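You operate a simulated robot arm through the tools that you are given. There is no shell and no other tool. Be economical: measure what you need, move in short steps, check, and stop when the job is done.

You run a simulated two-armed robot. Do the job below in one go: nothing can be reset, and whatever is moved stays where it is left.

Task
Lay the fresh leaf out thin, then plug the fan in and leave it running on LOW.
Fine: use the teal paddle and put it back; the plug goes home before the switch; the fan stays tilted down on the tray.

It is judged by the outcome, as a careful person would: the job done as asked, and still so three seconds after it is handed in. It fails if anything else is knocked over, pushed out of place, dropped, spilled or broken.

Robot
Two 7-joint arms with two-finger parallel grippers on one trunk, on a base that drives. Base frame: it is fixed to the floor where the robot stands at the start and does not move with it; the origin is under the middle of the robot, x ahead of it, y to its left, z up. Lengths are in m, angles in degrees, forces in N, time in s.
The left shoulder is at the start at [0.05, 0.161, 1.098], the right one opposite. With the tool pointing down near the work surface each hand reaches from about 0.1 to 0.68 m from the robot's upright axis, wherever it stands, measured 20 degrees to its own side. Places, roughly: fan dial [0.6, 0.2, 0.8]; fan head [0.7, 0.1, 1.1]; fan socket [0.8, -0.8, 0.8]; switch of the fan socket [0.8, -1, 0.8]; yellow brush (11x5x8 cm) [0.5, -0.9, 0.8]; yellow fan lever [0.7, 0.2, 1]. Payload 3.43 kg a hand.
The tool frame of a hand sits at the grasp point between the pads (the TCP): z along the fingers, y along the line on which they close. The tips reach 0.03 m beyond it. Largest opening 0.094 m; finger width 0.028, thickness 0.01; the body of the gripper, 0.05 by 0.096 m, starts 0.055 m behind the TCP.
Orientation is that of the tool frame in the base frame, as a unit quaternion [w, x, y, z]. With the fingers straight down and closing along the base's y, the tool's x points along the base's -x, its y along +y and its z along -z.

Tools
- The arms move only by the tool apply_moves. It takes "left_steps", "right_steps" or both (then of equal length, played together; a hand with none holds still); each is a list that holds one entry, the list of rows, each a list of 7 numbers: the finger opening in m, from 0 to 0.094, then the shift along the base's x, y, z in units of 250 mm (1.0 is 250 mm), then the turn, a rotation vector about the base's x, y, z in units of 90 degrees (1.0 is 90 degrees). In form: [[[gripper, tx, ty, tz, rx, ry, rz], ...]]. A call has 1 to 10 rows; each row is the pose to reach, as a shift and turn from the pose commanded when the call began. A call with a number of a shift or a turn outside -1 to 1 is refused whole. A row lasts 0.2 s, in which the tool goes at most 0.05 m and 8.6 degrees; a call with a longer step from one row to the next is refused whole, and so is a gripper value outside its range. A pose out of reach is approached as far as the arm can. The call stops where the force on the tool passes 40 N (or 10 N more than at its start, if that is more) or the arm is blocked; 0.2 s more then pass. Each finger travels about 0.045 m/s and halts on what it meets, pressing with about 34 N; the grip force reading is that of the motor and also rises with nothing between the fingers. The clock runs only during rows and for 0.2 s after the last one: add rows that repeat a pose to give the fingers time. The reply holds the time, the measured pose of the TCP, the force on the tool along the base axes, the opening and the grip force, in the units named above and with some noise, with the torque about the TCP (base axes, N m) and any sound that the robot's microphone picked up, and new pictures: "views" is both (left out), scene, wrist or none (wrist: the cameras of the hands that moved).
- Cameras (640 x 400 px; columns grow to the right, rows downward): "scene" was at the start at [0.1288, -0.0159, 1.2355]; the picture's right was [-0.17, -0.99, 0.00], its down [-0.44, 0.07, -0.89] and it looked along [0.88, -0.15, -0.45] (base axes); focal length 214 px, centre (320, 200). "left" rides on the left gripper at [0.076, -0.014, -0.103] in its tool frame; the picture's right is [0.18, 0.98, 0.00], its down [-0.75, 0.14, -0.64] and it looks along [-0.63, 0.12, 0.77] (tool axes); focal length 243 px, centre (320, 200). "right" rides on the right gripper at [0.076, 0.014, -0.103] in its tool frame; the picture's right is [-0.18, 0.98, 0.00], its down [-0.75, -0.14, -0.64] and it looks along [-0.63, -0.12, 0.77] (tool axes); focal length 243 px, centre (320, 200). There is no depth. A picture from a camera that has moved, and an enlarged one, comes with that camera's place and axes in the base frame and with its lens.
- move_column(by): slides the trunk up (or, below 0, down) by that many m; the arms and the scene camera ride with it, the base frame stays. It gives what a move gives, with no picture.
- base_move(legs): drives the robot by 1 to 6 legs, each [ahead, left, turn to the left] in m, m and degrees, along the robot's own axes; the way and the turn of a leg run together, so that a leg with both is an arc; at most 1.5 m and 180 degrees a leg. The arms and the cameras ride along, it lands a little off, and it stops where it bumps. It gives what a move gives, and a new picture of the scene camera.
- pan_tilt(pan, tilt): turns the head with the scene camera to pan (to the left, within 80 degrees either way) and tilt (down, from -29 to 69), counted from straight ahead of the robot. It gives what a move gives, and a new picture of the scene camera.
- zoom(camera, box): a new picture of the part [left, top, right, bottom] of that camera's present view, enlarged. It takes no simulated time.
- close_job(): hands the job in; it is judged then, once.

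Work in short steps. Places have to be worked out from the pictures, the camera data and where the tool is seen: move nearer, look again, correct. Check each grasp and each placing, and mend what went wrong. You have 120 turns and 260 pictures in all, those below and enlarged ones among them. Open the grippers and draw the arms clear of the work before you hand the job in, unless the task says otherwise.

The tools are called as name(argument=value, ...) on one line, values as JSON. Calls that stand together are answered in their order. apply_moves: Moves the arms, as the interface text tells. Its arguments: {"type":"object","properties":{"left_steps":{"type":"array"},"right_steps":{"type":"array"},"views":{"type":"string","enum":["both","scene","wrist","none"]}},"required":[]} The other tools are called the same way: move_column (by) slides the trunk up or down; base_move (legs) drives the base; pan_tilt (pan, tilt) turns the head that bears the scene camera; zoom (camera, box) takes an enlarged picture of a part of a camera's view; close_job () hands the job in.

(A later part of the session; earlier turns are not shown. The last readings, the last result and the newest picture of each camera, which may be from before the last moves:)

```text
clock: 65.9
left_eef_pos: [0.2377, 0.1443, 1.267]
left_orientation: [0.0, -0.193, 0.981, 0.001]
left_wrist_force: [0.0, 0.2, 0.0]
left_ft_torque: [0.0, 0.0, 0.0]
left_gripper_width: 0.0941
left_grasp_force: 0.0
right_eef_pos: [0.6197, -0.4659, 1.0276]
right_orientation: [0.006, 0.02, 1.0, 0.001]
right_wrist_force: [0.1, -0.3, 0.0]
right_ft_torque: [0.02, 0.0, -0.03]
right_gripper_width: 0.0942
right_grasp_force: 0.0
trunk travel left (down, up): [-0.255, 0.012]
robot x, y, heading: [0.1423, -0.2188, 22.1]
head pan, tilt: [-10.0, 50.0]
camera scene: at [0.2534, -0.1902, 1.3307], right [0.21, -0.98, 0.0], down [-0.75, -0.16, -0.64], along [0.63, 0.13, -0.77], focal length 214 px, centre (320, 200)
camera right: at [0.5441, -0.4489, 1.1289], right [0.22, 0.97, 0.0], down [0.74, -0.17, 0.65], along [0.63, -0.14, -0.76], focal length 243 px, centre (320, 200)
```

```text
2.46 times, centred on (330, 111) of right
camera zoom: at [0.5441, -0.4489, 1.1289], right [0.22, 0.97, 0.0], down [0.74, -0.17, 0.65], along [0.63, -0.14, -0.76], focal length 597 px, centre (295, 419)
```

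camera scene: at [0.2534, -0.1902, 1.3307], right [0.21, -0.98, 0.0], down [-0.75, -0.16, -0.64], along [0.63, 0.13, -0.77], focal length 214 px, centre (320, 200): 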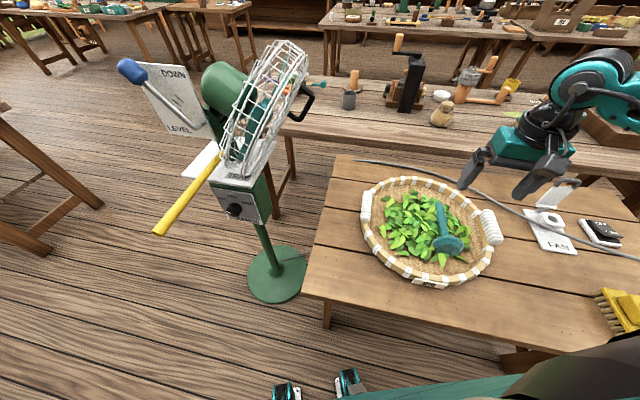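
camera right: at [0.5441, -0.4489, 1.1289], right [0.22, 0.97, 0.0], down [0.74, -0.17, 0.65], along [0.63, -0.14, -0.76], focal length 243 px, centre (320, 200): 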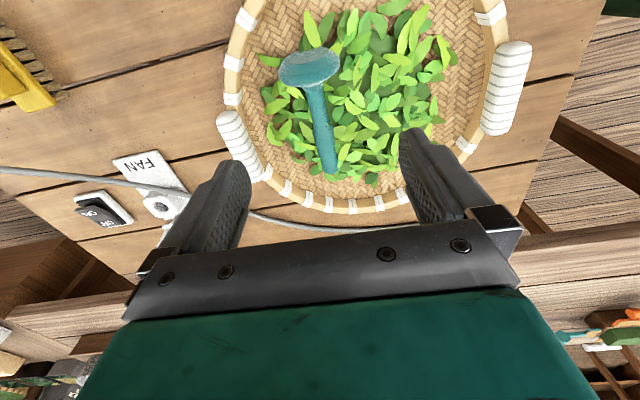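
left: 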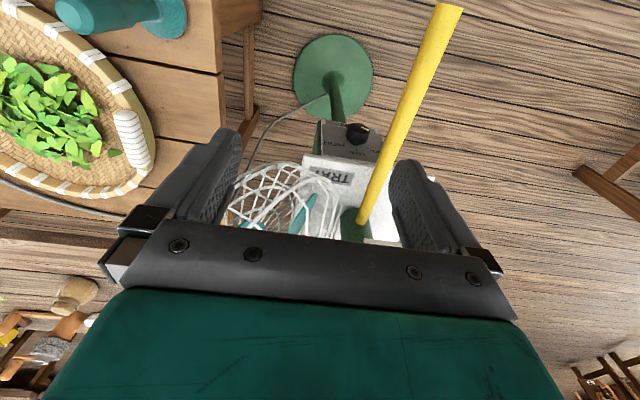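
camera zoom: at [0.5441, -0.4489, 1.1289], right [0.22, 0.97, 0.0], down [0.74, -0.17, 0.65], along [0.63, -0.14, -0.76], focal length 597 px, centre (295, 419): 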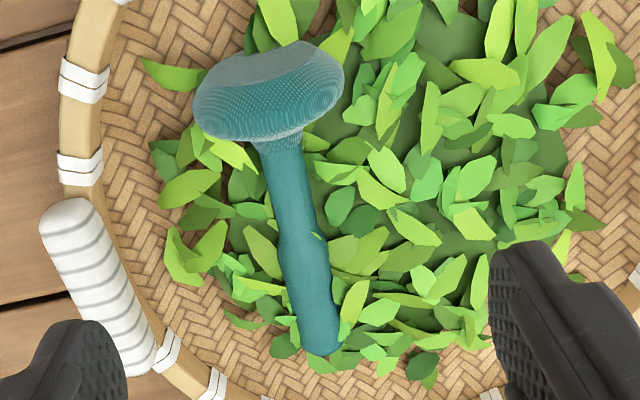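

The handle lies along x at y≈-0.476: neck from x≈0.635 to 0.68, bulging beyond. I'll grip the neck (can't slide out upward): come down over (0.658,-0.476).

apply_moves(right_steps=[[[0.094, 0.08, -0.02, -0.12, 0, 0, 0], [0.094, 0.15, -0.04, -0.28, 0, 0, 0], [0.094, 0.15, -0.04, -0.45, 0, 0, 0], [0.094, 0.15, -0.04, -0.6, 0, 0, 0], [0.094, 0.15, -0.04, -0.68, 0, 0, 0], [0.094, 0.15, -0.04, -0.68, 0, 0, 0]]], views="both")

zoom(camera="scene", box=[350, 165, 520, 292])

```text
clock: 67.3
left_eef_pos: [0.2378, 0.1425, 1.2663]
left_orientation: [0.0, -0.193, 0.981, 0.0]
left_wrist_force: [-0.3, 0.1, 0.3]
left_ft_torque: [0.01, -0.02, 0.04]
left_gripper_width: 0.094
left_grasp_force: 0.0
right_eef_pos: [0.6616, -0.4791, 0.8559]
right_orientation: [0.005, 0.019, 1.0, 0.001]
right_wrist_force: [-0.4, -0.1, -0.5]
right_ft_torque: [0.06, 0.02, 0.01]
right_gripper_width: 0.0938
right_grasp_force: 0.1
trunk travel left (down, up): [-0.255, 0.012]
robot x, y, heading: [0.1407, -0.2245, 22.1]
head pan, tilt: [-10.0, 50.0]
camera scene: at [0.2533, -0.1901, 1.3307], right [0.21, -0.98, 0.0], down [-0.75, -0.16, -0.64], along [0.63, 0.13, -0.77], focal length 214 px, centre (320, 200)
camera right: at [0.5849, -0.4613, 0.9582], right [0.22, 0.98, 0.0], down [0.74, -0.17, 0.65], along [0.63, -0.14, -0.76], focal length 243 px, centre (320, 200)
```

scene: 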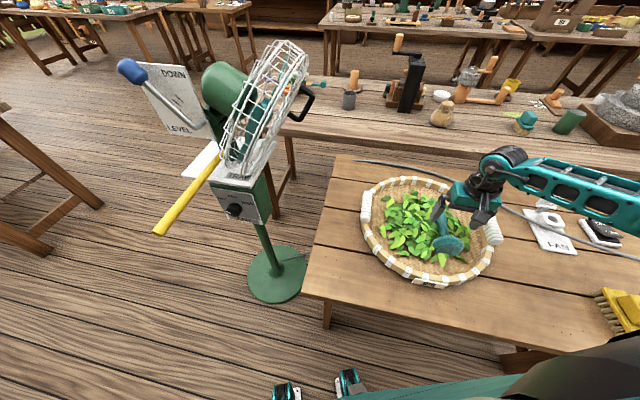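
right: 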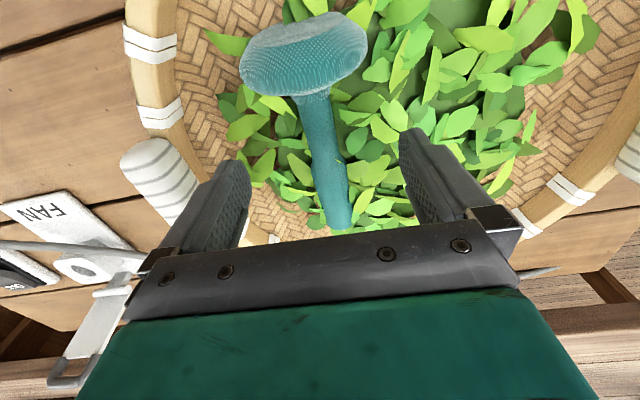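

```text
3.15 times, centred on (435, 228) of scene
camera zoom: at [0.2533, -0.1901, 1.3307], right [0.21, -0.98, 0.0], down [-0.75, -0.16, -0.64], along [0.63, 0.13, -0.77], focal length 676 px, centre (-42, 110)
```

zoom: 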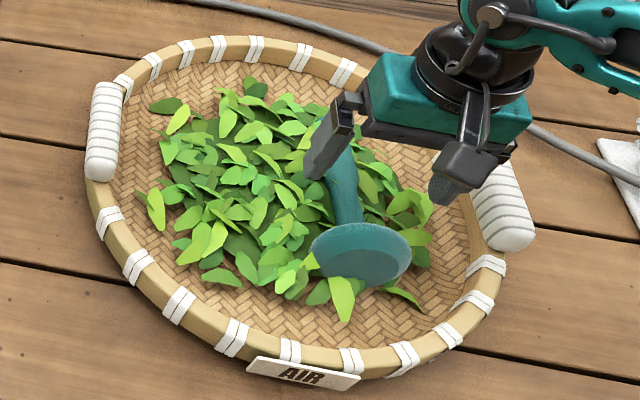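

Aligned (neck between x 0.635–0.675 at y -0.479, TCP above it). Descend to z≈0.803.

apply_moves(right_steps=[[[0.094, -0.01, 0, -0.06, 0, 0, 0], [0.094, -0.015, 0, -0.12, 0, 0, 0], [0.094, -0.015, 0, -0.17, 0, 0, 0], [0.094, -0.015, 0, -0.21, 0, 0, 0], [0.094, -0.015, 0, -0.21, 0, 0, 0]]], views="wrist")

```text
clock: 68.5
left_eef_pos: [0.238, 0.1425, 1.2669]
left_orientation: [0.0, -0.192, 0.981, 0.0]
left_wrist_force: [0.2, 0.4, 0.3]
left_ft_torque: [0.01, -0.03, -0.01]
left_gripper_width: 0.0941
left_grasp_force: 0.0
right_eef_pos: [0.6554, -0.4776, 0.8026]
right_orientation: [0.006, 0.02, 1.0, 0.001]
right_wrist_force: [-0.5, 0.1, 0.0]
right_ft_torque: [-0.01, 0.02, 0.0]
right_gripper_width: 0.0938
right_grasp_force: 0.0
trunk travel left (down, up): [-0.255, 0.012]
robot x, y, heading: [0.1398, -0.223, 22.0]
head pan, tilt: [-10.0, 50.0]
camera right: at [0.5785, -0.4601, 0.9053], right [0.22, 0.98, 0.0], down [0.74, -0.17, 0.65], along [0.63, -0.14, -0.76], focal length 243 px, centre (320, 200)
```

right: 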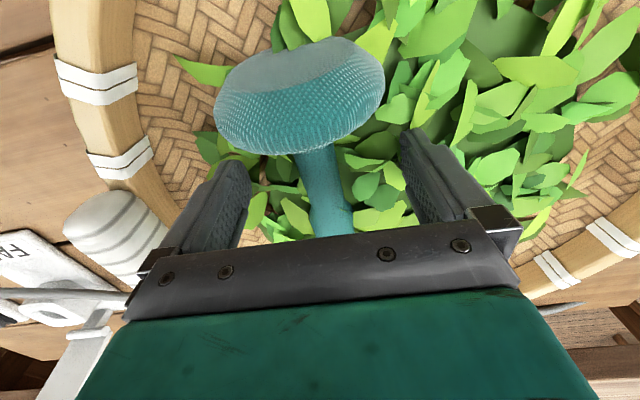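

No contact with the floor; close on the neck.

apply_moves(right_steps=[[[0.0, 0, 0, 0, 0, 0, 0], [0.0, 0, 0, 0, 0, 0, 0], [0.0, 0, 0, 0, 0, 0, 0], [0.0, 0, 0, 0, 0, 0, 0], [0.0, 0, 0, 0, 0, 0, 0], [0.0, 0, 0, 0, 0, 0, 0]]], views="wrist")

```text
clock: 69.9
left_eef_pos: [0.2374, 0.1437, 1.2677]
left_orientation: [0.0, -0.193, 0.981, -0.001]
left_wrist_force: [-0.5, -0.5, 0.5]
left_ft_torque: [0.01, 0.0, -0.02]
left_gripper_width: 0.0941
left_grasp_force: 0.0
right_eef_pos: [0.6552, -0.4789, 0.8043]
right_orientation: [0.005, 0.02, 1.0, 0.002]
right_wrist_force: [0.8, -1.9, 0.0]
right_ft_torque: [-0.06, -0.04, 0.01]
right_gripper_width: 0.0285
right_grasp_force: 33.9
trunk travel left (down, up): [-0.255, 0.012]
robot x, y, heading: [0.1397, -0.2183, 22.3]
head pan, tilt: [-10.0, 50.0]
camera right: at [0.5786, -0.4604, 0.9055], right [0.22, 0.97, 0.0], down [0.74, -0.17, 0.65], along [0.63, -0.14, -0.76], focal length 243 px, centre (320, 200)
```

right: 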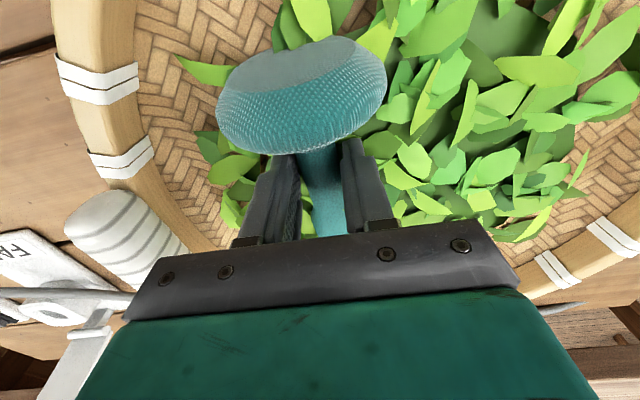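

Firm on the neck (28.5 mm). Lift 0.15 straight up.

apply_moves(right_steps=[[[0.0, 0, 0, 0.08, 0, 0, 0], [0.0, 0, 0, 0.2, 0, 0, 0], [0.0, 0, 0, 0.34, 0, 0, 0], [0.0, 0, 0, 0.48, 0, 0, 0], [0.0, 0, 0, 0.62, 0, 0, 0], [0.0, -0.1, 0, 0.7, 0, 0, 0], [0.0, -0.2, 0, 0.7, 0, 0, 0], [0.0, -0.2, 0, 0.7, 0, 0, 0]]], views="both")

zoom(camera="scene", box=[350, 165, 520, 292])

```text
clock: 71.7
left_eef_pos: [0.2382, 0.1422, 1.2671]
left_orientation: [0.0, -0.192, 0.981, 0.0]
left_wrist_force: [0.6, -0.4, 0.5]
left_ft_torque: [0.0, 0.03, -0.03]
left_gripper_width: 0.094
left_grasp_force: 0.0
right_eef_pos: [0.6043, -0.4769, 0.9782]
right_orientation: [0.006, 0.019, 1.0, 0.001]
right_wrist_force: [0.6, -0.5, -3.4]
right_ft_torque: [0.0, -0.01, 0.01]
right_gripper_width: 0.0281
right_grasp_force: 34.3
trunk travel left (down, up): [-0.255, 0.012]
robot x, y, heading: [0.1399, -0.2237, 21.8]
head pan, tilt: [-10.0, 50.0]
camera scene: at [0.2537, -0.1903, 1.3307], right [0.21, -0.98, 0.0], down [-0.75, -0.16, -0.64], along [0.63, 0.14, -0.77], focal length 214 px, centre (320, 200)
camera right: at [0.5272, -0.4601, 1.0797], right [0.22, 0.97, 0.0], down [0.74, -0.17, 0.65], along [0.63, -0.14, -0.76], focal length 243 px, centre (320, 200)
```

scene: 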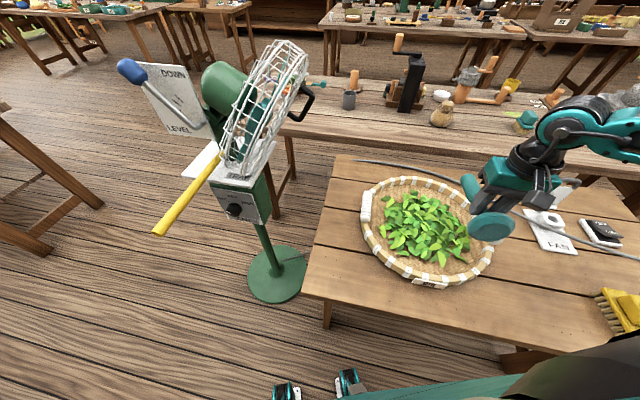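
right: 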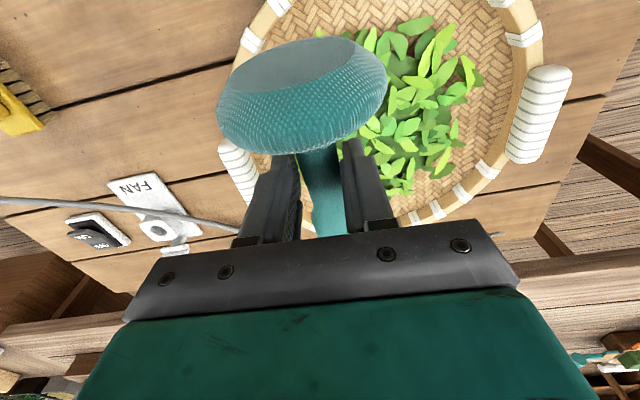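

```text
3.15 times, centred on (435, 228) of scene
camera zoom: at [0.2537, -0.1903, 1.3307], right [0.21, -0.98, 0.0], down [-0.75, -0.16, -0.64], along [0.63, 0.14, -0.77], focal length 676 px, centre (-42, 110)
```

zoom: 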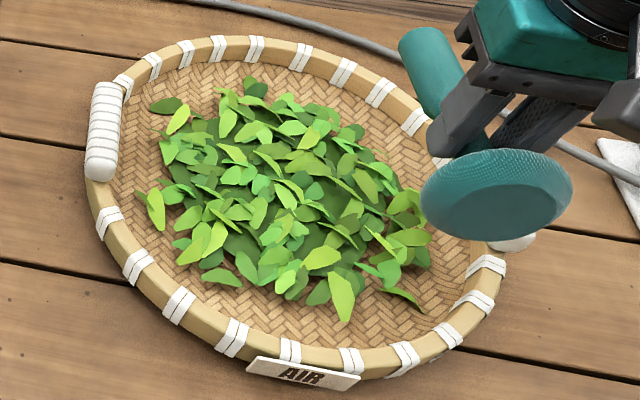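

The paddle is held level, well balanced; leaf is flat and undisturbed. Now I drive back, straighten and go left so that its old spot (0.467,-0.174) comes into the right arm's zone.

base_move(legs=[[-0.12, 0, 0], [0, 0, -22], [0, 0.26, 0]])

```text
clock: 76.6
left_eef_pos: [0.2597, 0.2943, 1.2659]
left_orientation: [0.0, 0.004, 1.0, 0.0]
left_wrist_force: [0.0, 0.8, 0.9]
left_ft_torque: [-0.01, 0.0, -0.01]
left_gripper_width: 0.0939
left_grasp_force: 0.1
right_eef_pos: [0.3597, -0.4185, 0.9775]
right_orientation: [0.005, 0.214, 0.977, 0.001]
right_wrist_force: [0.7, -0.3, -4.1]
right_ft_torque: [0.01, -0.04, 0.0]
right_gripper_width: 0.028
right_grasp_force: 34.1
trunk travel left (down, up): [-0.255, 0.012]
robot x, y, heading: [0.0333, -0.0061, -0.4]
head pan, tilt: [-10.0, 50.0]
camera scene: at [0.1463, -0.0197, 1.3307], right [-0.18, -0.98, 0.0], down [-0.75, 0.14, -0.64], along [0.63, -0.12, -0.77], focal length 214 px, centre (320, 200)
```

scene: 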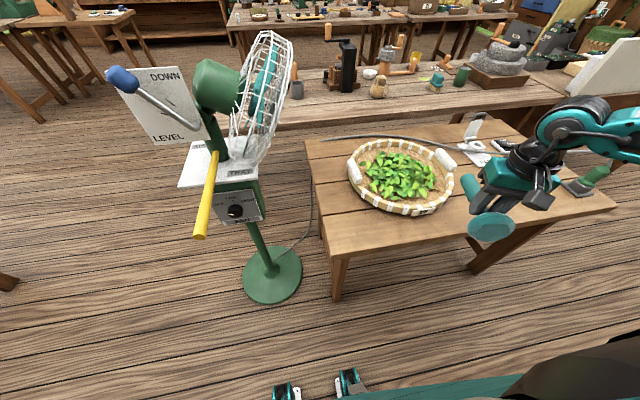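

I turn the hand (yaw +50°) while moving towards the spot, so that the later tilt lets the fingers come in from the robot's right side.

apply_moves(right_steps=[[[0.0, 0.05, 0.09, 0.02, 0, 0, 0.08], [0.0, 0.1, 0.18, 0.04, 0, 0, 0.16], [0.0, 0.15, 0.27, 0.06, 0, 0, 0.24], [0.0, 0.2, 0.36, 0.06, 0, 0, 0.32], [0.0, 0.25, 0.45, 0.06, 0, 0, 0.4], [0.0, 0.3, 0.54, 0.06, 0, 0, 0.48], [0.0, 0.36, 0.6, 0.06, 0, 0, 0.55], [0.0, 0.36, 0.6, 0.06, 0, 0, 0.55]]], views="scene")

```text
clock: 78.4
left_eef_pos: [0.2584, 0.2948, 1.2686]
left_orientation: [0.0, 0.003, 1.0, 0.0]
left_wrist_force: [-0.1, -0.5, 0.5]
left_ft_torque: [0.01, -0.01, 0.0]
left_gripper_width: 0.0939
left_grasp_force: 0.0
right_eef_pos: [0.4486, -0.2678, 0.9929]
right_orientation: [0.006, -0.214, 0.977, 0.003]
right_wrist_force: [0.1, -0.1, -3.8]
right_ft_torque: [0.01, -0.04, 0.01]
right_gripper_width: 0.0282
right_grasp_force: 34.0
trunk travel left (down, up): [-0.255, 0.012]
robot x, y, heading: [0.0316, -0.0038, -0.5]
head pan, tilt: [-10.0, 50.0]
camera scene: at [0.1462, -0.02, 1.3307], right [-0.18, -0.98, 0.0], down [-0.75, 0.14, -0.64], along [0.63, -0.12, -0.77], focal length 214 px, centre (320, 200)
```

scene: 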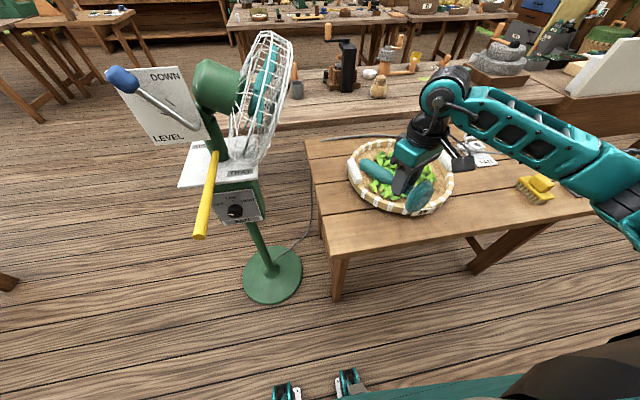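

Now tilt the hand 70° about its closing axis to bring the paddle upright, while moving above the spot.

apply_moves(right_steps=[[[0.0, 0.014, 0.04, 0, 0.0325, -0.0706, 0], [0.0, 0.028, 0.08, 0, 0.065, -0.1412, 0], [0.0, 0.042, 0.12, 0, 0.0975, -0.2118, 0], [0.0, 0.056, 0.16, 0, 0.13, -0.2824, 0], [0.0, 0.07, 0.2, 0, 0.1625, -0.353, 0], [0.0, 0.084, 0.24, 0, 0.195, -0.4236, 0], [0.0, 0.098, 0.28, 0, 0.2275, -0.4942, 0], [0.0, 0.112, 0.32, 0, 0.26, -0.5648, 0], [0.0, 0.126, 0.36, 0, 0.2925, -0.6354, 0], [0.0, 0.14, 0.407, 0, 0.325, -0.706, 0]]], views="both")

zoom(camera="scene", box=[280, 130, 480, 280])

```text
clock: 80.6
left_eef_pos: [0.2593, 0.2945, 1.2665]
left_orientation: [0.001, 0.003, 1.0, 0.0]
left_wrist_force: [0.9, 1.3, 0.0]
left_ft_torque: [-0.03, 0.0, 0.01]
left_gripper_width: 0.0943
left_grasp_force: 0.2
right_eef_pos: [0.4853, -0.1694, 0.9936]
right_orientation: [0.565, -0.175, 0.797, 0.123]
right_wrist_force: [-0.1, -0.9, -3.2]
right_ft_torque: [-0.03, 0.04, -0.02]
right_gripper_width: 0.0279
right_grasp_force: 33.1
trunk travel left (down, up): [-0.255, 0.012]
robot x, y, heading: [0.0374, -0.0074, -0.4]
head pan, tilt: [-10.0, 50.0]
camera scene: at [0.1464, -0.0194, 1.3308], right [-0.18, -0.98, 0.0], down [-0.75, 0.14, -0.64], along [0.63, -0.12, -0.77], focal length 214 px, centre (320, 200)
camera right: at [0.3679, -0.2061, 0.9558], right [-0.36, 0.92, 0.17], down [-0.26, -0.27, 0.92], along [0.9, 0.28, 0.34], focal length 243 px, centre (320, 200)
```

scene: 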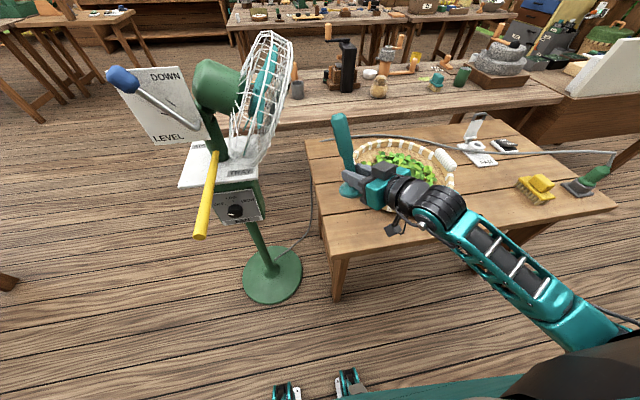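
right: 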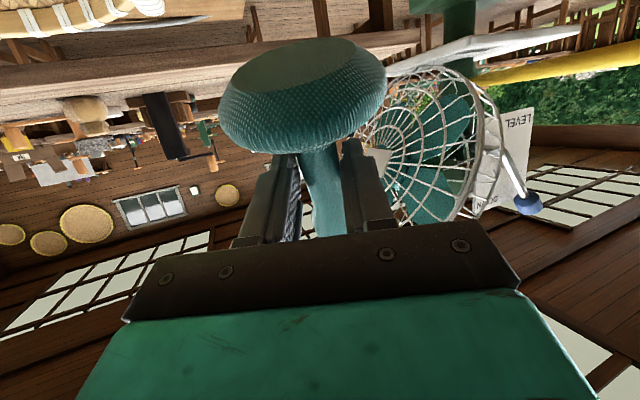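

```text
2.67 times, centred on (380, 205) of scene
camera zoom: at [0.1464, -0.0194, 1.3308], right [-0.18, -0.98, 0.0], down [-0.75, 0.14, -0.64], along [0.63, -0.12, -0.77], focal length 572 px, centre (160, 187)
```

zoom: 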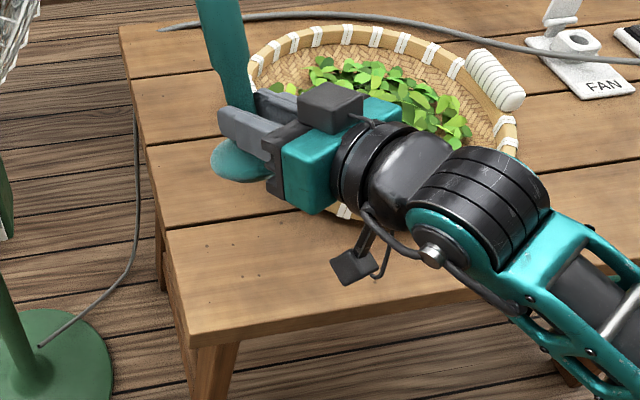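

Upright enough (20° off), will right itself. Descend over the spot, slowly at the end, watching for contact.

apply_moves(right_steps=[[[0.0, 0, -0.0, -0.15, 0, 0, 0], [0.0, 0, 0, -0.3, 0, 0, 0], [0.0, 0, 0, -0.42, 0, 0, 0], [0.0, 0, 0, -0.5, 0, 0, 0], [0.0, 0, 0, -0.54, 0, 0, 0], [0.0, 0, 0, -0.56, 0, 0, 0]]], views="both")

zoom(camera="scene", box=[280, 130, 480, 280])

```text
clock: 82.0
left_eef_pos: [0.2614, 0.2941, 1.2656]
left_orientation: [-0.001, 0.004, 1.0, 0.0]
left_wrist_force: [0.7, -0.5, -0.4]
left_ft_torque: [-0.04, 0.02, -0.03]
left_gripper_width: 0.0942
left_grasp_force: 0.1
right_eef_pos: [0.4849, -0.1696, 0.852]
right_orientation: [0.563, -0.176, 0.798, 0.127]
right_wrist_force: [-0.1, -0.3, -3.6]
right_ft_torque: [-0.04, 0.09, 0.0]
right_gripper_width: 0.0278
right_grasp_force: 34.0
trunk travel left (down, up): [-0.255, 0.012]
robot x, y, heading: [0.0301, -0.0059, -0.4]
head pan, tilt: [-10.0, 50.0]
camera scene: at [0.1464, -0.0198, 1.3307], right [-0.18, -0.98, 0.0], down [-0.75, 0.14, -0.64], along [0.63, -0.12, -0.77], focal length 214 px, centre (320, 200)
camera right: at [0.3694, -0.2081, 0.8158], right [-0.36, 0.92, 0.18], down [-0.26, -0.28, 0.92], along [0.9, 0.29, 0.34], focal length 243 px, centre (320, 200)
```

scene: 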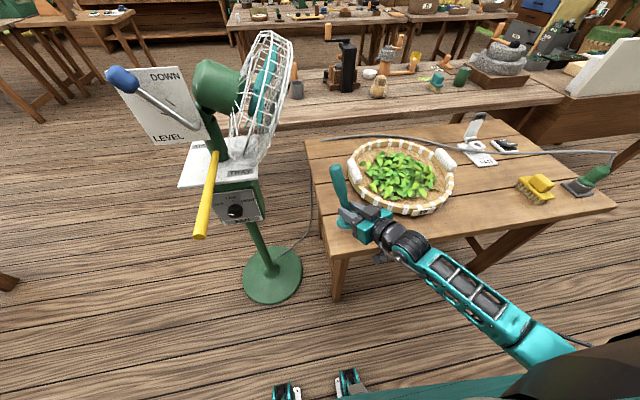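
right: 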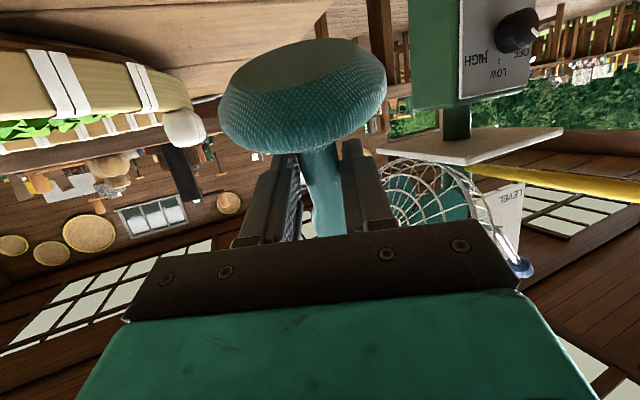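

```text
2.67 times, centred on (380, 205) of scene
camera zoom: at [0.1464, -0.0198, 1.3307], right [-0.18, -0.98, 0.0], down [-0.75, 0.14, -0.64], along [0.63, -0.12, -0.77], focal length 572 px, centre (160, 187)
```

zoom: 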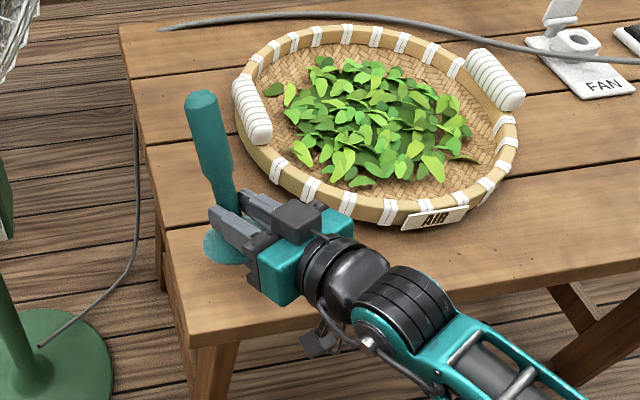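

Close to the table now; continue in 5 mm steps.

apply_moves(right_steps=[[[0.0, 0, 0, -0.03, 0, 0, 0], [0.0, 0, 0, -0.06, 0, 0, 0], [0.0, 0, 0, -0.08, 0, 0, 0], [0.0, 0, 0, -0.1, 0, 0, 0], [0.0, 0, 0, -0.11, 0, 0, 0]]], views="none")

zoom(camera="scene", box=[300, 150, 420, 270])

```text
clock: 83.2
left_eef_pos: [0.2596, 0.296, 1.2665]
left_orientation: [0.0, 0.003, 1.0, -0.001]
left_wrist_force: [-0.8, 0.0, -1.0]
left_ft_torque: [0.01, 0.0, -0.02]
left_gripper_width: 0.0941
left_grasp_force: 0.0
right_eef_pos: [0.4881, -0.1725, 0.8244]
right_orientation: [0.562, -0.176, 0.798, 0.128]
right_wrist_force: [0.1, -0.3, -3.2]
right_ft_torque: [-0.05, 0.07, -0.01]
right_gripper_width: 0.028
right_grasp_force: 33.9
right hand out of reach, approached as far as the arm can: row 2, 3, 4, 5
trunk travel left (down, up): [-0.255, 0.012]
robot x, y, heading: [0.0316, -0.003, -0.5]
head pan, tilt: [-10.0, 50.0]
```

```text
3.33 times, centred on (360, 210) of scene
camera zoom: at [0.1464, -0.0198, 1.3307], right [-0.18, -0.98, 0.0], down [-0.75, 0.14, -0.64], along [0.63, -0.12, -0.77], focal length 715 px, centre (187, 167)
```

zoom: 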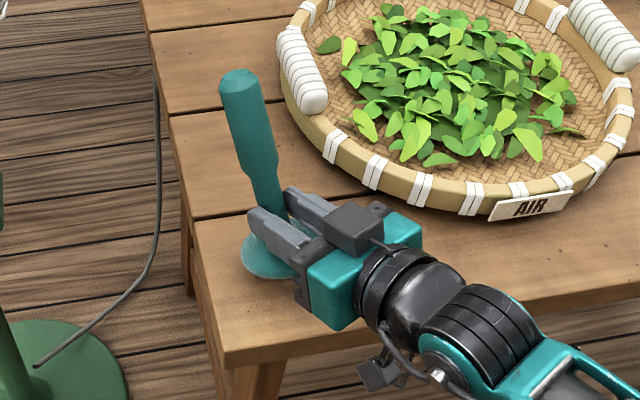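

Arm at its low limit; I lower the trunk by a small amount instead and watch the force.

move_column(by=-0.01)

zoom(camera="scene", box=[310, 190, 390, 250])

```text
clock: 83.8
left_eef_pos: [0.26, 0.2947, 1.2578]
left_orientation: [0.0, 0.003, 1.0, 0.0]
left_wrist_force: [-0.8, 0.6, -0.1]
left_ft_torque: [0.03, -0.04, 0.0]
left_gripper_width: 0.0938
left_grasp_force: 0.1
right_eef_pos: [0.4875, -0.172, 0.8155]
right_orientation: [0.563, -0.176, 0.797, 0.129]
right_wrist_force: [0.5, 0.1, -2.6]
right_ft_torque: [0.0, 0.08, 0.02]
right_gripper_width: 0.0279
right_grasp_force: 34.3
trunk travel left (down, up): [-0.245, 0.022]
robot x, y, heading: [0.0312, -0.0066, -0.5]
head pan, tilt: [-10.0, 50.0]
```

```text
6.67 times, centred on (350, 220) of scene
camera zoom: at [0.1462, -0.0198, 1.3207], right [-0.18, -0.98, 0.0], down [-0.75, 0.14, -0.64], along [0.63, -0.12, -0.77], focal length 1430 px, centre (120, 67)
```

zoom: 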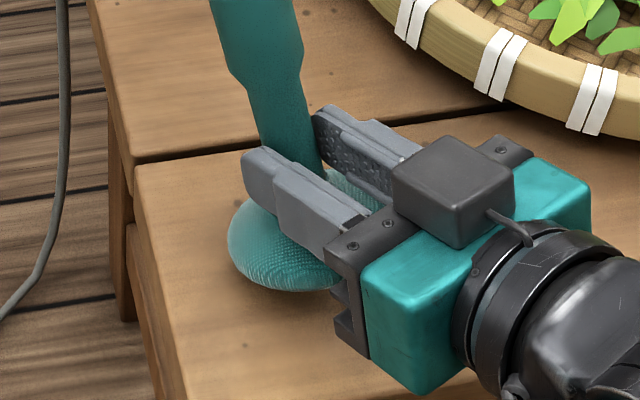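

Still free. Lower further in small bits.

move_column(by=-0.006)

move_column(by=-0.005)

zoom(camera="scene", box=[310, 185, 390, 245])

```text
clock: 84.3
left_eef_pos: [0.2589, 0.295, 1.2509]
left_orientation: [0.0, 0.004, 1.0, 0.0]
left_wrist_force: [0.2, -0.3, -0.3]
left_ft_torque: [0.0, -0.01, -0.03]
left_gripper_width: 0.0941
left_grasp_force: 0.0
right_eef_pos: [0.4886, -0.1718, 0.8114]
right_orientation: [0.564, -0.177, 0.796, 0.129]
right_wrist_force: [-1.7, -0.2, 6.5]
right_ft_torque: [-0.04, -0.05, -0.03]
right_gripper_width: 0.0276
right_grasp_force: 33.9
trunk travel left (down, up): [-0.239, 0.028]
robot x, y, heading: [0.0323, -0.0066, -0.5]
head pan, tilt: [-10.0, 50.0]
```

```text
clock: 84.9
left_eef_pos: [0.257, 0.2956, 1.2464]
left_orientation: [0.002, 0.004, 1.0, -0.001]
left_wrist_force: [0.6, -0.6, -0.3]
left_ft_torque: [0.02, 0.01, 0.01]
left_gripper_width: 0.0939
left_grasp_force: 0.1
right_eef_pos: [0.4884, -0.1717, 0.8109]
right_orientation: [0.569, -0.177, 0.792, 0.13]
right_wrist_force: [-2.8, -2.0, 26.9]
right_ft_torque: [0.01, -0.41, -0.09]
right_gripper_width: 0.0279
right_grasp_force: 34.4
trunk travel left (down, up): [-0.234, 0.033]
robot x, y, heading: [0.0298, -0.005, -0.6]
head pan, tilt: [-10.0, 50.0]
```

```text
6.67 times, centred on (350, 215) of scene
camera zoom: at [0.1437, -0.0191, 1.3103], right [-0.18, -0.98, 0.0], down [-0.75, 0.14, -0.64], along [0.63, -0.12, -0.76], focal length 1430 px, centre (120, 100)
```

zoom: 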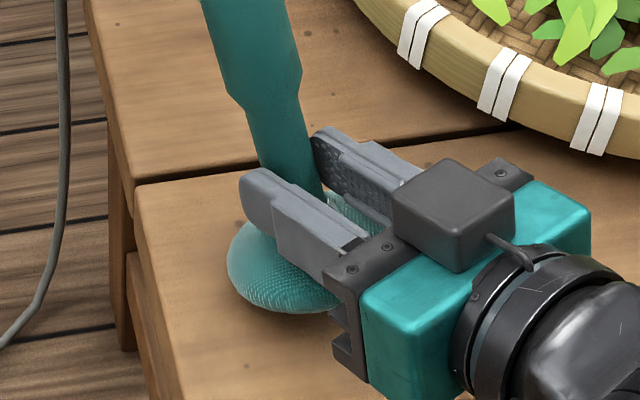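

Edge of the disc touches (27 N). Ease up 4 mm, then open part-way so it rocks upright between the fingers.

move_column(by=0.005)

apply_moves(right_steps=[[[0.032, 0, 0, 0, 0, 0, 0], [0.034, 0, 0, 0, 0, 0, 0], [0.04, 0, 0, 0, 0, 0, 0], [0.05, 0, 0, 0, 0, 0, 0], [0.05, 0, 0, 0, 0, 0, 0]]], views="scene")

zoom(camera="scene", box=[310, 165, 410, 240])

```text
clock: 85.4
left_eef_pos: [0.2603, 0.295, 1.251]
left_orientation: [-0.001, 0.003, 1.0, -0.001]
left_wrist_force: [0.7, 1.0, -0.3]
left_ft_torque: [0.01, 0.0, 0.0]
left_gripper_width: 0.0938
left_grasp_force: 0.0
right_eef_pos: [0.4878, -0.1721, 0.8123]
right_orientation: [0.565, -0.176, 0.796, 0.129]
right_wrist_force: [7.6, 1.9, 13.1]
right_ft_torque: [0.16, -0.9, -0.01]
right_gripper_width: 0.0281
right_grasp_force: 34.4
trunk travel left (down, up): [-0.239, 0.028]
robot x, y, heading: [0.0306, -0.006, -0.3]
head pan, tilt: [-10.0, 50.0]
```

```text
clock: 86.6
left_eef_pos: [0.2604, 0.2942, 1.2507]
left_orientation: [0.0, 0.004, 1.0, 0.001]
left_wrist_force: [0.1, 0.0, -0.3]
left_ft_torque: [0.03, -0.01, -0.03]
left_gripper_width: 0.0937
left_grasp_force: 0.1
right_eef_pos: [0.4881, -0.1723, 0.8101]
right_orientation: [0.563, -0.177, 0.797, 0.129]
right_wrist_force: [-0.2, 0.4, -0.8]
right_ft_torque: [-0.02, 0.0, -0.02]
right_gripper_width: 0.0498
right_grasp_force: 0.1
trunk travel left (down, up): [-0.239, 0.028]
robot x, y, heading: [0.0353, -0.0034, -0.4]
head pan, tilt: [-10.0, 50.0]
camera scene: at [0.1461, -0.0197, 1.3147], right [-0.18, -0.98, 0.0], down [-0.75, 0.14, -0.64], along [0.63, -0.12, -0.77], focal length 214 px, centre (320, 200)
```

scene: 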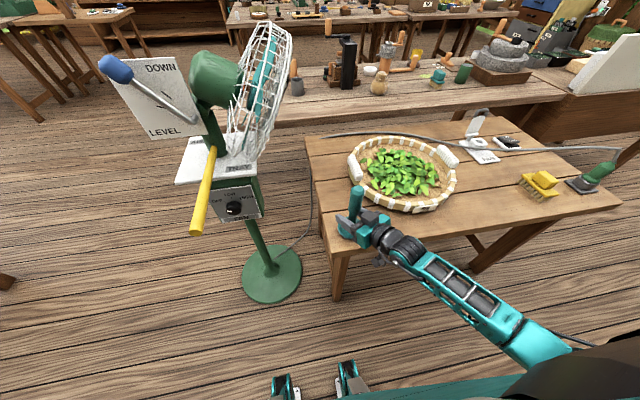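

```text
5.33 times, centred on (360, 202) of scene
camera zoom: at [0.1461, -0.0197, 1.3147], right [-0.18, -0.98, 0.0], down [-0.75, 0.14, -0.64], along [0.63, -0.12, -0.77], focal length 1144 px, centre (107, 187)
```

zoom: 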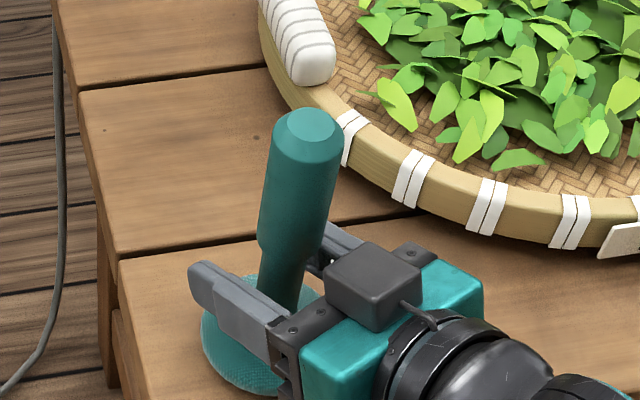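

The paddle stands upright on its spot. Open fully and withdraw backwards along the finger direction.

apply_moves(right_steps=[[[0.07, 0, 0, 0, 0, 0, 0], [0.08, 0, 0, 0, 0, 0, 0], [0.08, 0, 0, 0, 0, 0, 0], [0.08, -0.07, -0.032, 0.03, 0, 0, 0], [0.08, -0.17, -0.08, 0.07, 0, 0, 0], [0.08, -0.3, -0.14, 0.12, 0, 0, 0], [0.08, -0.42, -0.2, 0.2, 0, 0, 0], [0.08, -0.45, -0.3, 0.35, 0, 0, 0]]], views="scene")

zoom(camera="scene", box=[300, 130, 480, 250])

```text
clock: 88.4
left_eef_pos: [0.26, 0.2953, 1.2514]
left_orientation: [0.0, 0.004, 1.0, 0.0]
left_wrist_force: [0.4, -0.3, 0.1]
left_ft_torque: [0.0, -0.02, -0.01]
left_gripper_width: 0.0938
left_grasp_force: 0.0
right_eef_pos: [0.3715, -0.247, 0.8997]
right_orientation: [0.563, -0.176, 0.798, 0.128]
right_wrist_force: [0.0, 0.3, 0.0]
right_ft_torque: [0.0, 0.01, 0.01]
right_gripper_width: 0.0799
right_grasp_force: 0.1
trunk travel left (down, up): [-0.239, 0.028]
robot x, y, heading: [0.0312, -0.0045, -0.5]
head pan, tilt: [-10.0, 50.0]
camera scene: at [0.1461, -0.0199, 1.3147], right [-0.18, -0.98, 0.0], down [-0.75, 0.14, -0.64], along [0.63, -0.12, -0.77], focal length 214 px, centre (320, 200)
```

scene: 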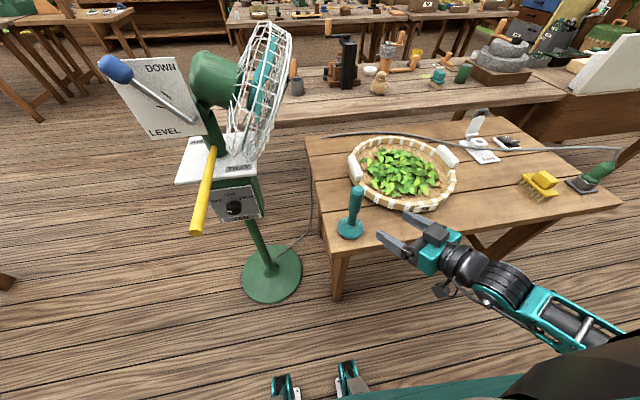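

```text
3.33 times, centred on (390, 190) of scene
camera zoom: at [0.1461, -0.0199, 1.3147], right [-0.18, -0.98, 0.0], down [-0.75, 0.14, -0.64], along [0.63, -0.12, -0.77], focal length 715 px, centre (87, 233)
```

zoom: 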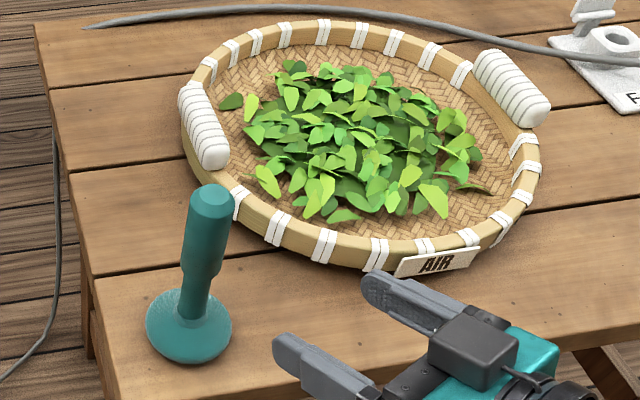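

Paddle is back in place and upright. I bring the right wrist camera round for a low look at the leaf layer's thickness.

apply_moves(right_steps=[[[0.08, -0.05, -0.1, 0.05, 0, 0, -0.08], [0.08, -0.1, -0.2, 0.1, 0, 0, -0.16], [0.08, -0.1, -0.3, 0.15, 0, 0, -0.24], [0.08, -0.1, -0.4, 0.2, 0, 0, -0.32], [0.08, -0.1, -0.5, 0.25, 0, 0, -0.4], [0.08, -0.1, -0.6, 0.3, 0, 0, -0.48], [0.08, -0.1, -0.6, 0.3, 0, 0, -0.48]]], views="none")

apply_moves(right_steps=[[[0.08, 0, 0, 0, 0.028, 0.078, 0], [0.08, 0, 0, 0, 0.057, 0.156, 0], [0.08, 0, 0, 0, 0.085, 0.235, 0], [0.08, 0, 0, 0, 0.113, 0.313, 0], [0.08, 0, 0, 0, 0.113, 0.313, 0]]], views="wrist")

```text
clock: 90.0
left_eef_pos: [0.259, 0.294, 1.2521]
left_orientation: [0.001, 0.003, 1.0, 0.0]
left_wrist_force: [-0.3, 0.4, 0.3]
left_ft_torque: [0.01, -0.03, -0.04]
left_gripper_width: 0.0938
left_grasp_force: 0.1
right_eef_pos: [0.3486, -0.3989, 0.9737]
right_orientation: [0.57, 0.131, 0.807, -0.088]
right_wrist_force: [-0.4, 0.4, 0.7]
right_ft_torque: [-0.01, -0.01, -0.04]
right_gripper_width: 0.08
right_grasp_force: 0.0
trunk travel left (down, up): [-0.239, 0.028]
robot x, y, heading: [0.0284, -0.0058, -0.7]
head pan, tilt: [-10.0, 50.0]
```

```text
clock: 91.2
left_eef_pos: [0.2601, 0.2944, 1.2503]
left_orientation: [0.0, 0.004, 1.0, 0.0]
left_wrist_force: [0.3, 0.6, 0.3]
left_ft_torque: [0.0, 0.0, -0.02]
left_gripper_width: 0.094
left_grasp_force: 0.0
right_eef_pos: [0.3505, -0.3997, 0.9715]
right_orientation: [0.344, 0.155, 0.925, -0.045]
right_wrist_force: [-0.5, -0.3, -0.4]
right_ft_torque: [0.03, -0.01, -0.05]
right_gripper_width: 0.0799
right_grasp_force: 0.0
right hand out of reach, approached as far as the arm can: row 1, 2, 3
trunk travel left (down, up): [-0.239, 0.028]
robot x, y, heading: [0.031, -0.0032, -0.6]
head pan, tilt: [-10.0, 50.0]
camera right: at [0.2375, -0.3468, 1.0012], right [0.44, 0.89, 0.14], down [0.1, -0.2, 0.97], along [0.89, -0.42, -0.18], focal length 243 px, centre (320, 200)
```

right: 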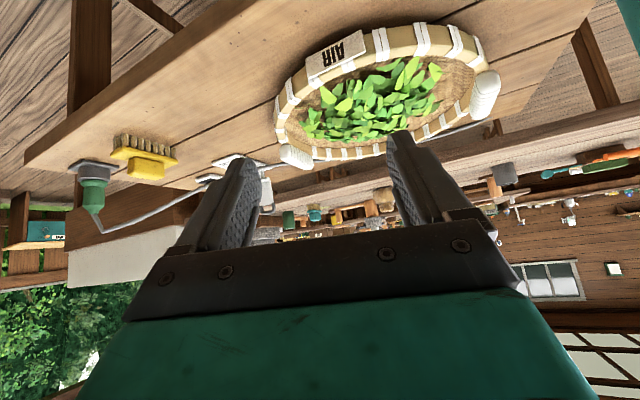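

zoom(camera="right", box=[260, 10, 510, 170])

```text
2.50 times, centred on (385, 90) of right
camera zoom: at [0.2375, -0.3468, 1.0012], right [0.44, 0.89, 0.14], down [0.1, -0.2, 0.97], along [0.89, -0.42, -0.18], focal length 606 px, centre (158, 475)
```

zoom: 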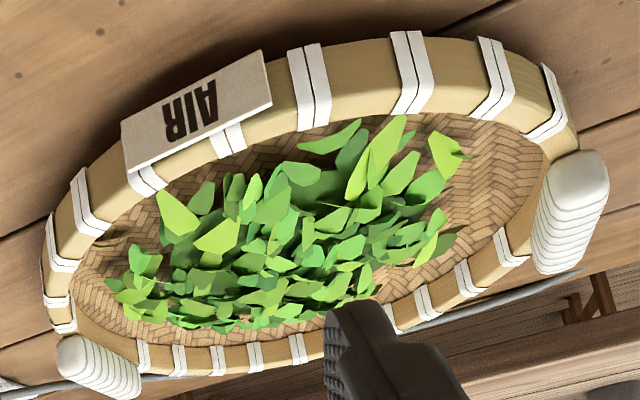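

The layer is evenly flat, about a leaf or two thick; good. Now the plug: restore the right hand to pointing down and raise it, then drive right.

apply_moves(right_steps=[[[0.094, 0, 0, 0.15, 0.03, 0.083, 0], [0.094, 0, 0, 0.3, 0.06, 0.167, 0], [0.094, 0, 0, 0.45, 0.09, 0.25, 0], [0.094, 0, 0, 0.5, 0.12, 0.333, 0], [0.094, 0, 0, 0.5, 0.151, 0.418, 0], [0.094, 0, 0, 0.5, 0.151, 0.418, 0.08], [0.094, 0, 0, 0.5, 0.151, 0.418, 0.08]]], views="none")

base_move(legs=[[-0.03, 0, 0], [0, -0.62, 0]])

pan_tilt(pan=-25, tilt=45)

```text
clock: 92.8
left_eef_pos: [0.2603, 0.2945, 1.2505]
left_orientation: [0.001, 0.003, 1.0, -0.002]
left_wrist_force: [-0.6, -0.1, 0.8]
left_ft_torque: [-0.01, 0.05, 0.0]
left_gripper_width: 0.094
left_grasp_force: 0.1
right_eef_pos: [0.3498, -0.3968, 1.098]
right_orientation: [0.01, 0.112, 0.993, 0.037]
right_wrist_force: [0.6, -0.6, 0.5]
right_ft_torque: [0.03, 0.04, 0.0]
right_gripper_width: 0.0941
right_grasp_force: 0.1
trunk travel left (down, up): [-0.239, 0.028]
robot x, y, heading: [0.0316, -0.0038, -0.2]
head pan, tilt: [-10.0, 50.0]
```

```text
clock: 99.3
left_eef_pos: [0.2243, -0.3403, 1.25]
left_orientation: [0.0, 0.005, 1.0, 0.0]
left_wrist_force: [0.5, 0.2, 0.6]
left_ft_torque: [0.0, 0.03, 0.02]
left_gripper_width: 0.0939
left_grasp_force: 0.1
right_eef_pos: [0.3131, -1.0335, 1.0973]
right_orientation: [0.01, 0.114, 0.993, 0.036]
right_wrist_force: [0.4, 0.7, 0.2]
right_ft_torque: [-0.01, 0.02, -0.02]
right_gripper_width: 0.094
right_grasp_force: 0.1
trunk travel left (down, up): [-0.239, 0.028]
robot x, y, heading: [-0.0025, -0.6396, -0.7]
head pan, tilt: [-10.0, 50.0]
camera scene: at [0.1103, -0.655, 1.3147], right [-0.18, -0.98, 0.0], down [-0.75, 0.14, -0.64], along [0.63, -0.12, -0.77], focal length 214 px, centre (320, 200)
```

scene: 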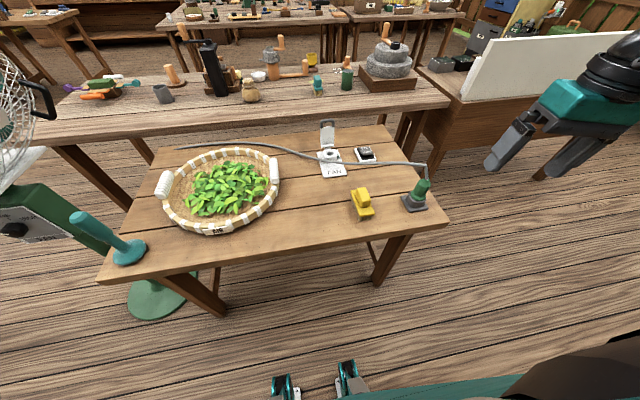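

```text
clock: 100.0
left_eef_pos: [0.2238, -0.3402, 1.2498]
left_orientation: [0.0, 0.005, 1.0, 0.0]
left_wrist_force: [0.0, -1.0, 0.8]
left_ft_torque: [0.0, -0.04, -0.02]
left_gripper_width: 0.0941
left_grasp_force: 0.2
right_eef_pos: [0.3134, -1.0324, 1.0972]
right_orientation: [0.01, 0.115, 0.993, 0.037]
right_wrist_force: [0.6, 0.7, 0.4]
right_ft_torque: [0.02, 0.01, -0.03]
right_gripper_width: 0.0941
right_grasp_force: 0.1
trunk travel left (down, up): [-0.239, 0.028]
robot x, y, heading: [-0.0042, -0.6407, -0.4]
head pan, tilt: [-25.0, 45.0]
camera scene: at [0.108, -0.6758, 1.3216], right [-0.43, -0.9, 0.0], down [-0.64, 0.31, -0.71], along [0.64, -0.31, -0.71], focal length 214 px, centre (320, 200)
```

scene: 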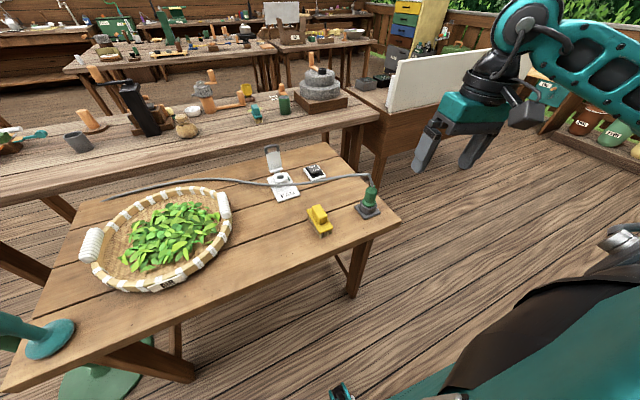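

zoom(camera="scene", box=[240, 130, 400, 250])

```text
3.33 times, centred on (320, 190) of scene
camera zoom: at [0.108, -0.6758, 1.3216], right [-0.43, -0.9, 0.0], down [-0.64, 0.31, -0.71], along [0.64, -0.31, -0.71], focal length 715 px, centre (320, 233)
```

zoom: 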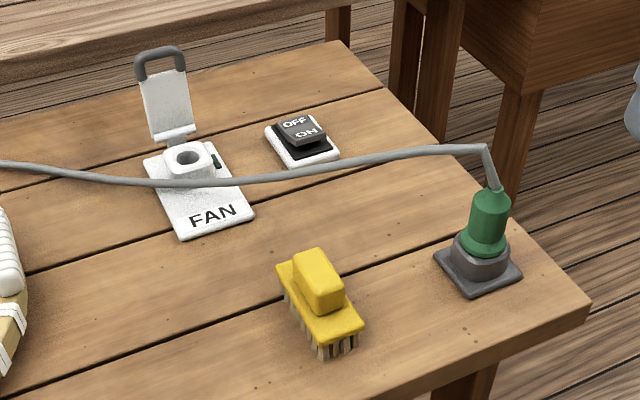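

Socket hole ≈ (0.76,-0.82), rocker ≈ (0.745,-0.96), plug ≈ (0.50,-1.05) with its cord rising to z≈0.90. The front table legs stand at y≈-0.18 and -1.10, so I can drive ahead between them.

base_move(legs=[[0.15, 0, 0]])

pan_tilt(pan=-50, tilt=45)

zoom(camera="right", box=[0, 0, 640, 400])

```text
clock: 101.4
left_eef_pos: [0.3748, -0.3433, 1.2505]
left_orientation: [0.0, 0.006, 1.0, 0.0]
left_wrist_force: [1.0, 0.5, 0.1]
left_ft_torque: [-0.03, 0.02, 0.01]
left_gripper_width: 0.0939
left_grasp_force: 0.0
right_eef_pos: [0.4604, -1.0362, 1.0977]
right_orientation: [0.01, 0.116, 0.993, 0.035]
right_wrist_force: [-0.6, -0.4, -0.4]
right_ft_torque: [0.01, 0.01, 0.01]
right_gripper_width: 0.0941
right_grasp_force: 0.1
trunk travel left (down, up): [-0.239, 0.028]
robot x, y, heading: [0.1437, -0.6402, -0.8]
head pan, tilt: [-25.0, 45.0]
camera scene: at [0.2564, -0.6778, 1.3216], right [-0.43, -0.9, 0.0], down [-0.64, 0.31, -0.71], along [0.64, -0.31, -0.71], focal length 214 px, centre (320, 200)
```

scene: 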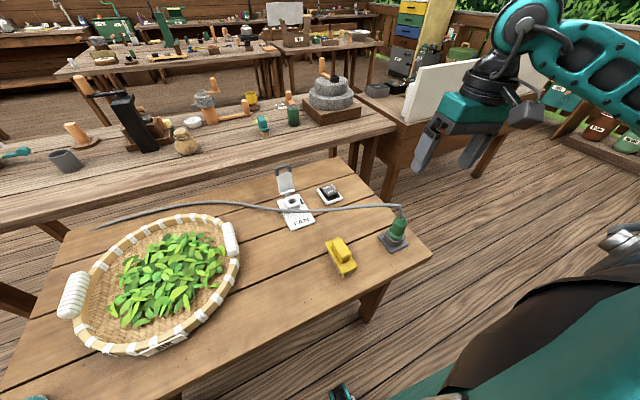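

```text
clock: 102.3
left_eef_pos: [0.3722, -0.3451, 1.2495]
left_orientation: [0.0, 0.006, 1.0, 0.0]
left_wrist_force: [-0.5, -0.9, 0.7]
left_ft_torque: [0.01, 0.02, 0.0]
left_gripper_width: 0.0938
left_grasp_force: 0.1
right_eef_pos: [0.4588, -1.0353, 1.0976]
right_orientation: [0.01, 0.116, 0.993, 0.037]
right_wrist_force: [-0.1, -0.1, 0.3]
right_ft_torque: [-0.02, -0.05, -0.03]
right_gripper_width: 0.0939
right_grasp_force: 0.1
trunk travel left (down, up): [-0.239, 0.028]
robot x, y, heading: [0.1449, -0.6404, -0.7]
head pan, tilt: [-50.0, 45.0]
camera scene: at [0.2339, -0.7054, 1.3217], right [-0.77, -0.63, 0.0], down [-0.45, 0.55, -0.71], along [0.45, -0.55, -0.71], focal length 214 px, centre (320, 200)
```

scene: 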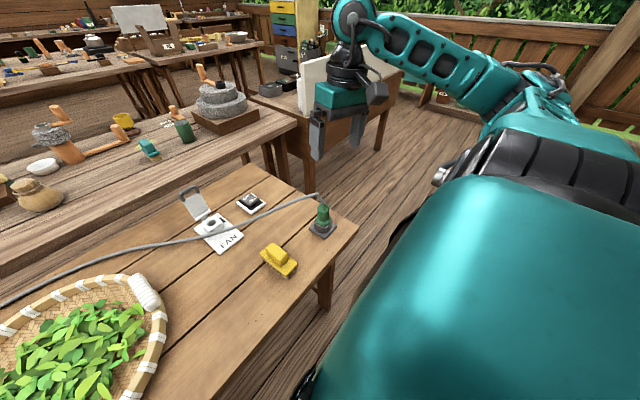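

```text
1.00 times, centred on (320, 200) of right (not enlarged: the box is as wide or as high as the picture)
camera zoom: at [0.3864, -1.0109, 1.201], right [0.4, 0.91, 0.07], down [0.68, -0.36, 0.64], along [0.61, -0.21, -0.77], focal length 243 px, centre (320, 200)
```

zoom: 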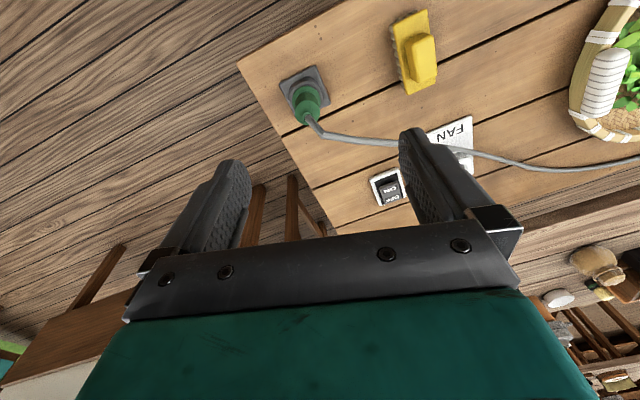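

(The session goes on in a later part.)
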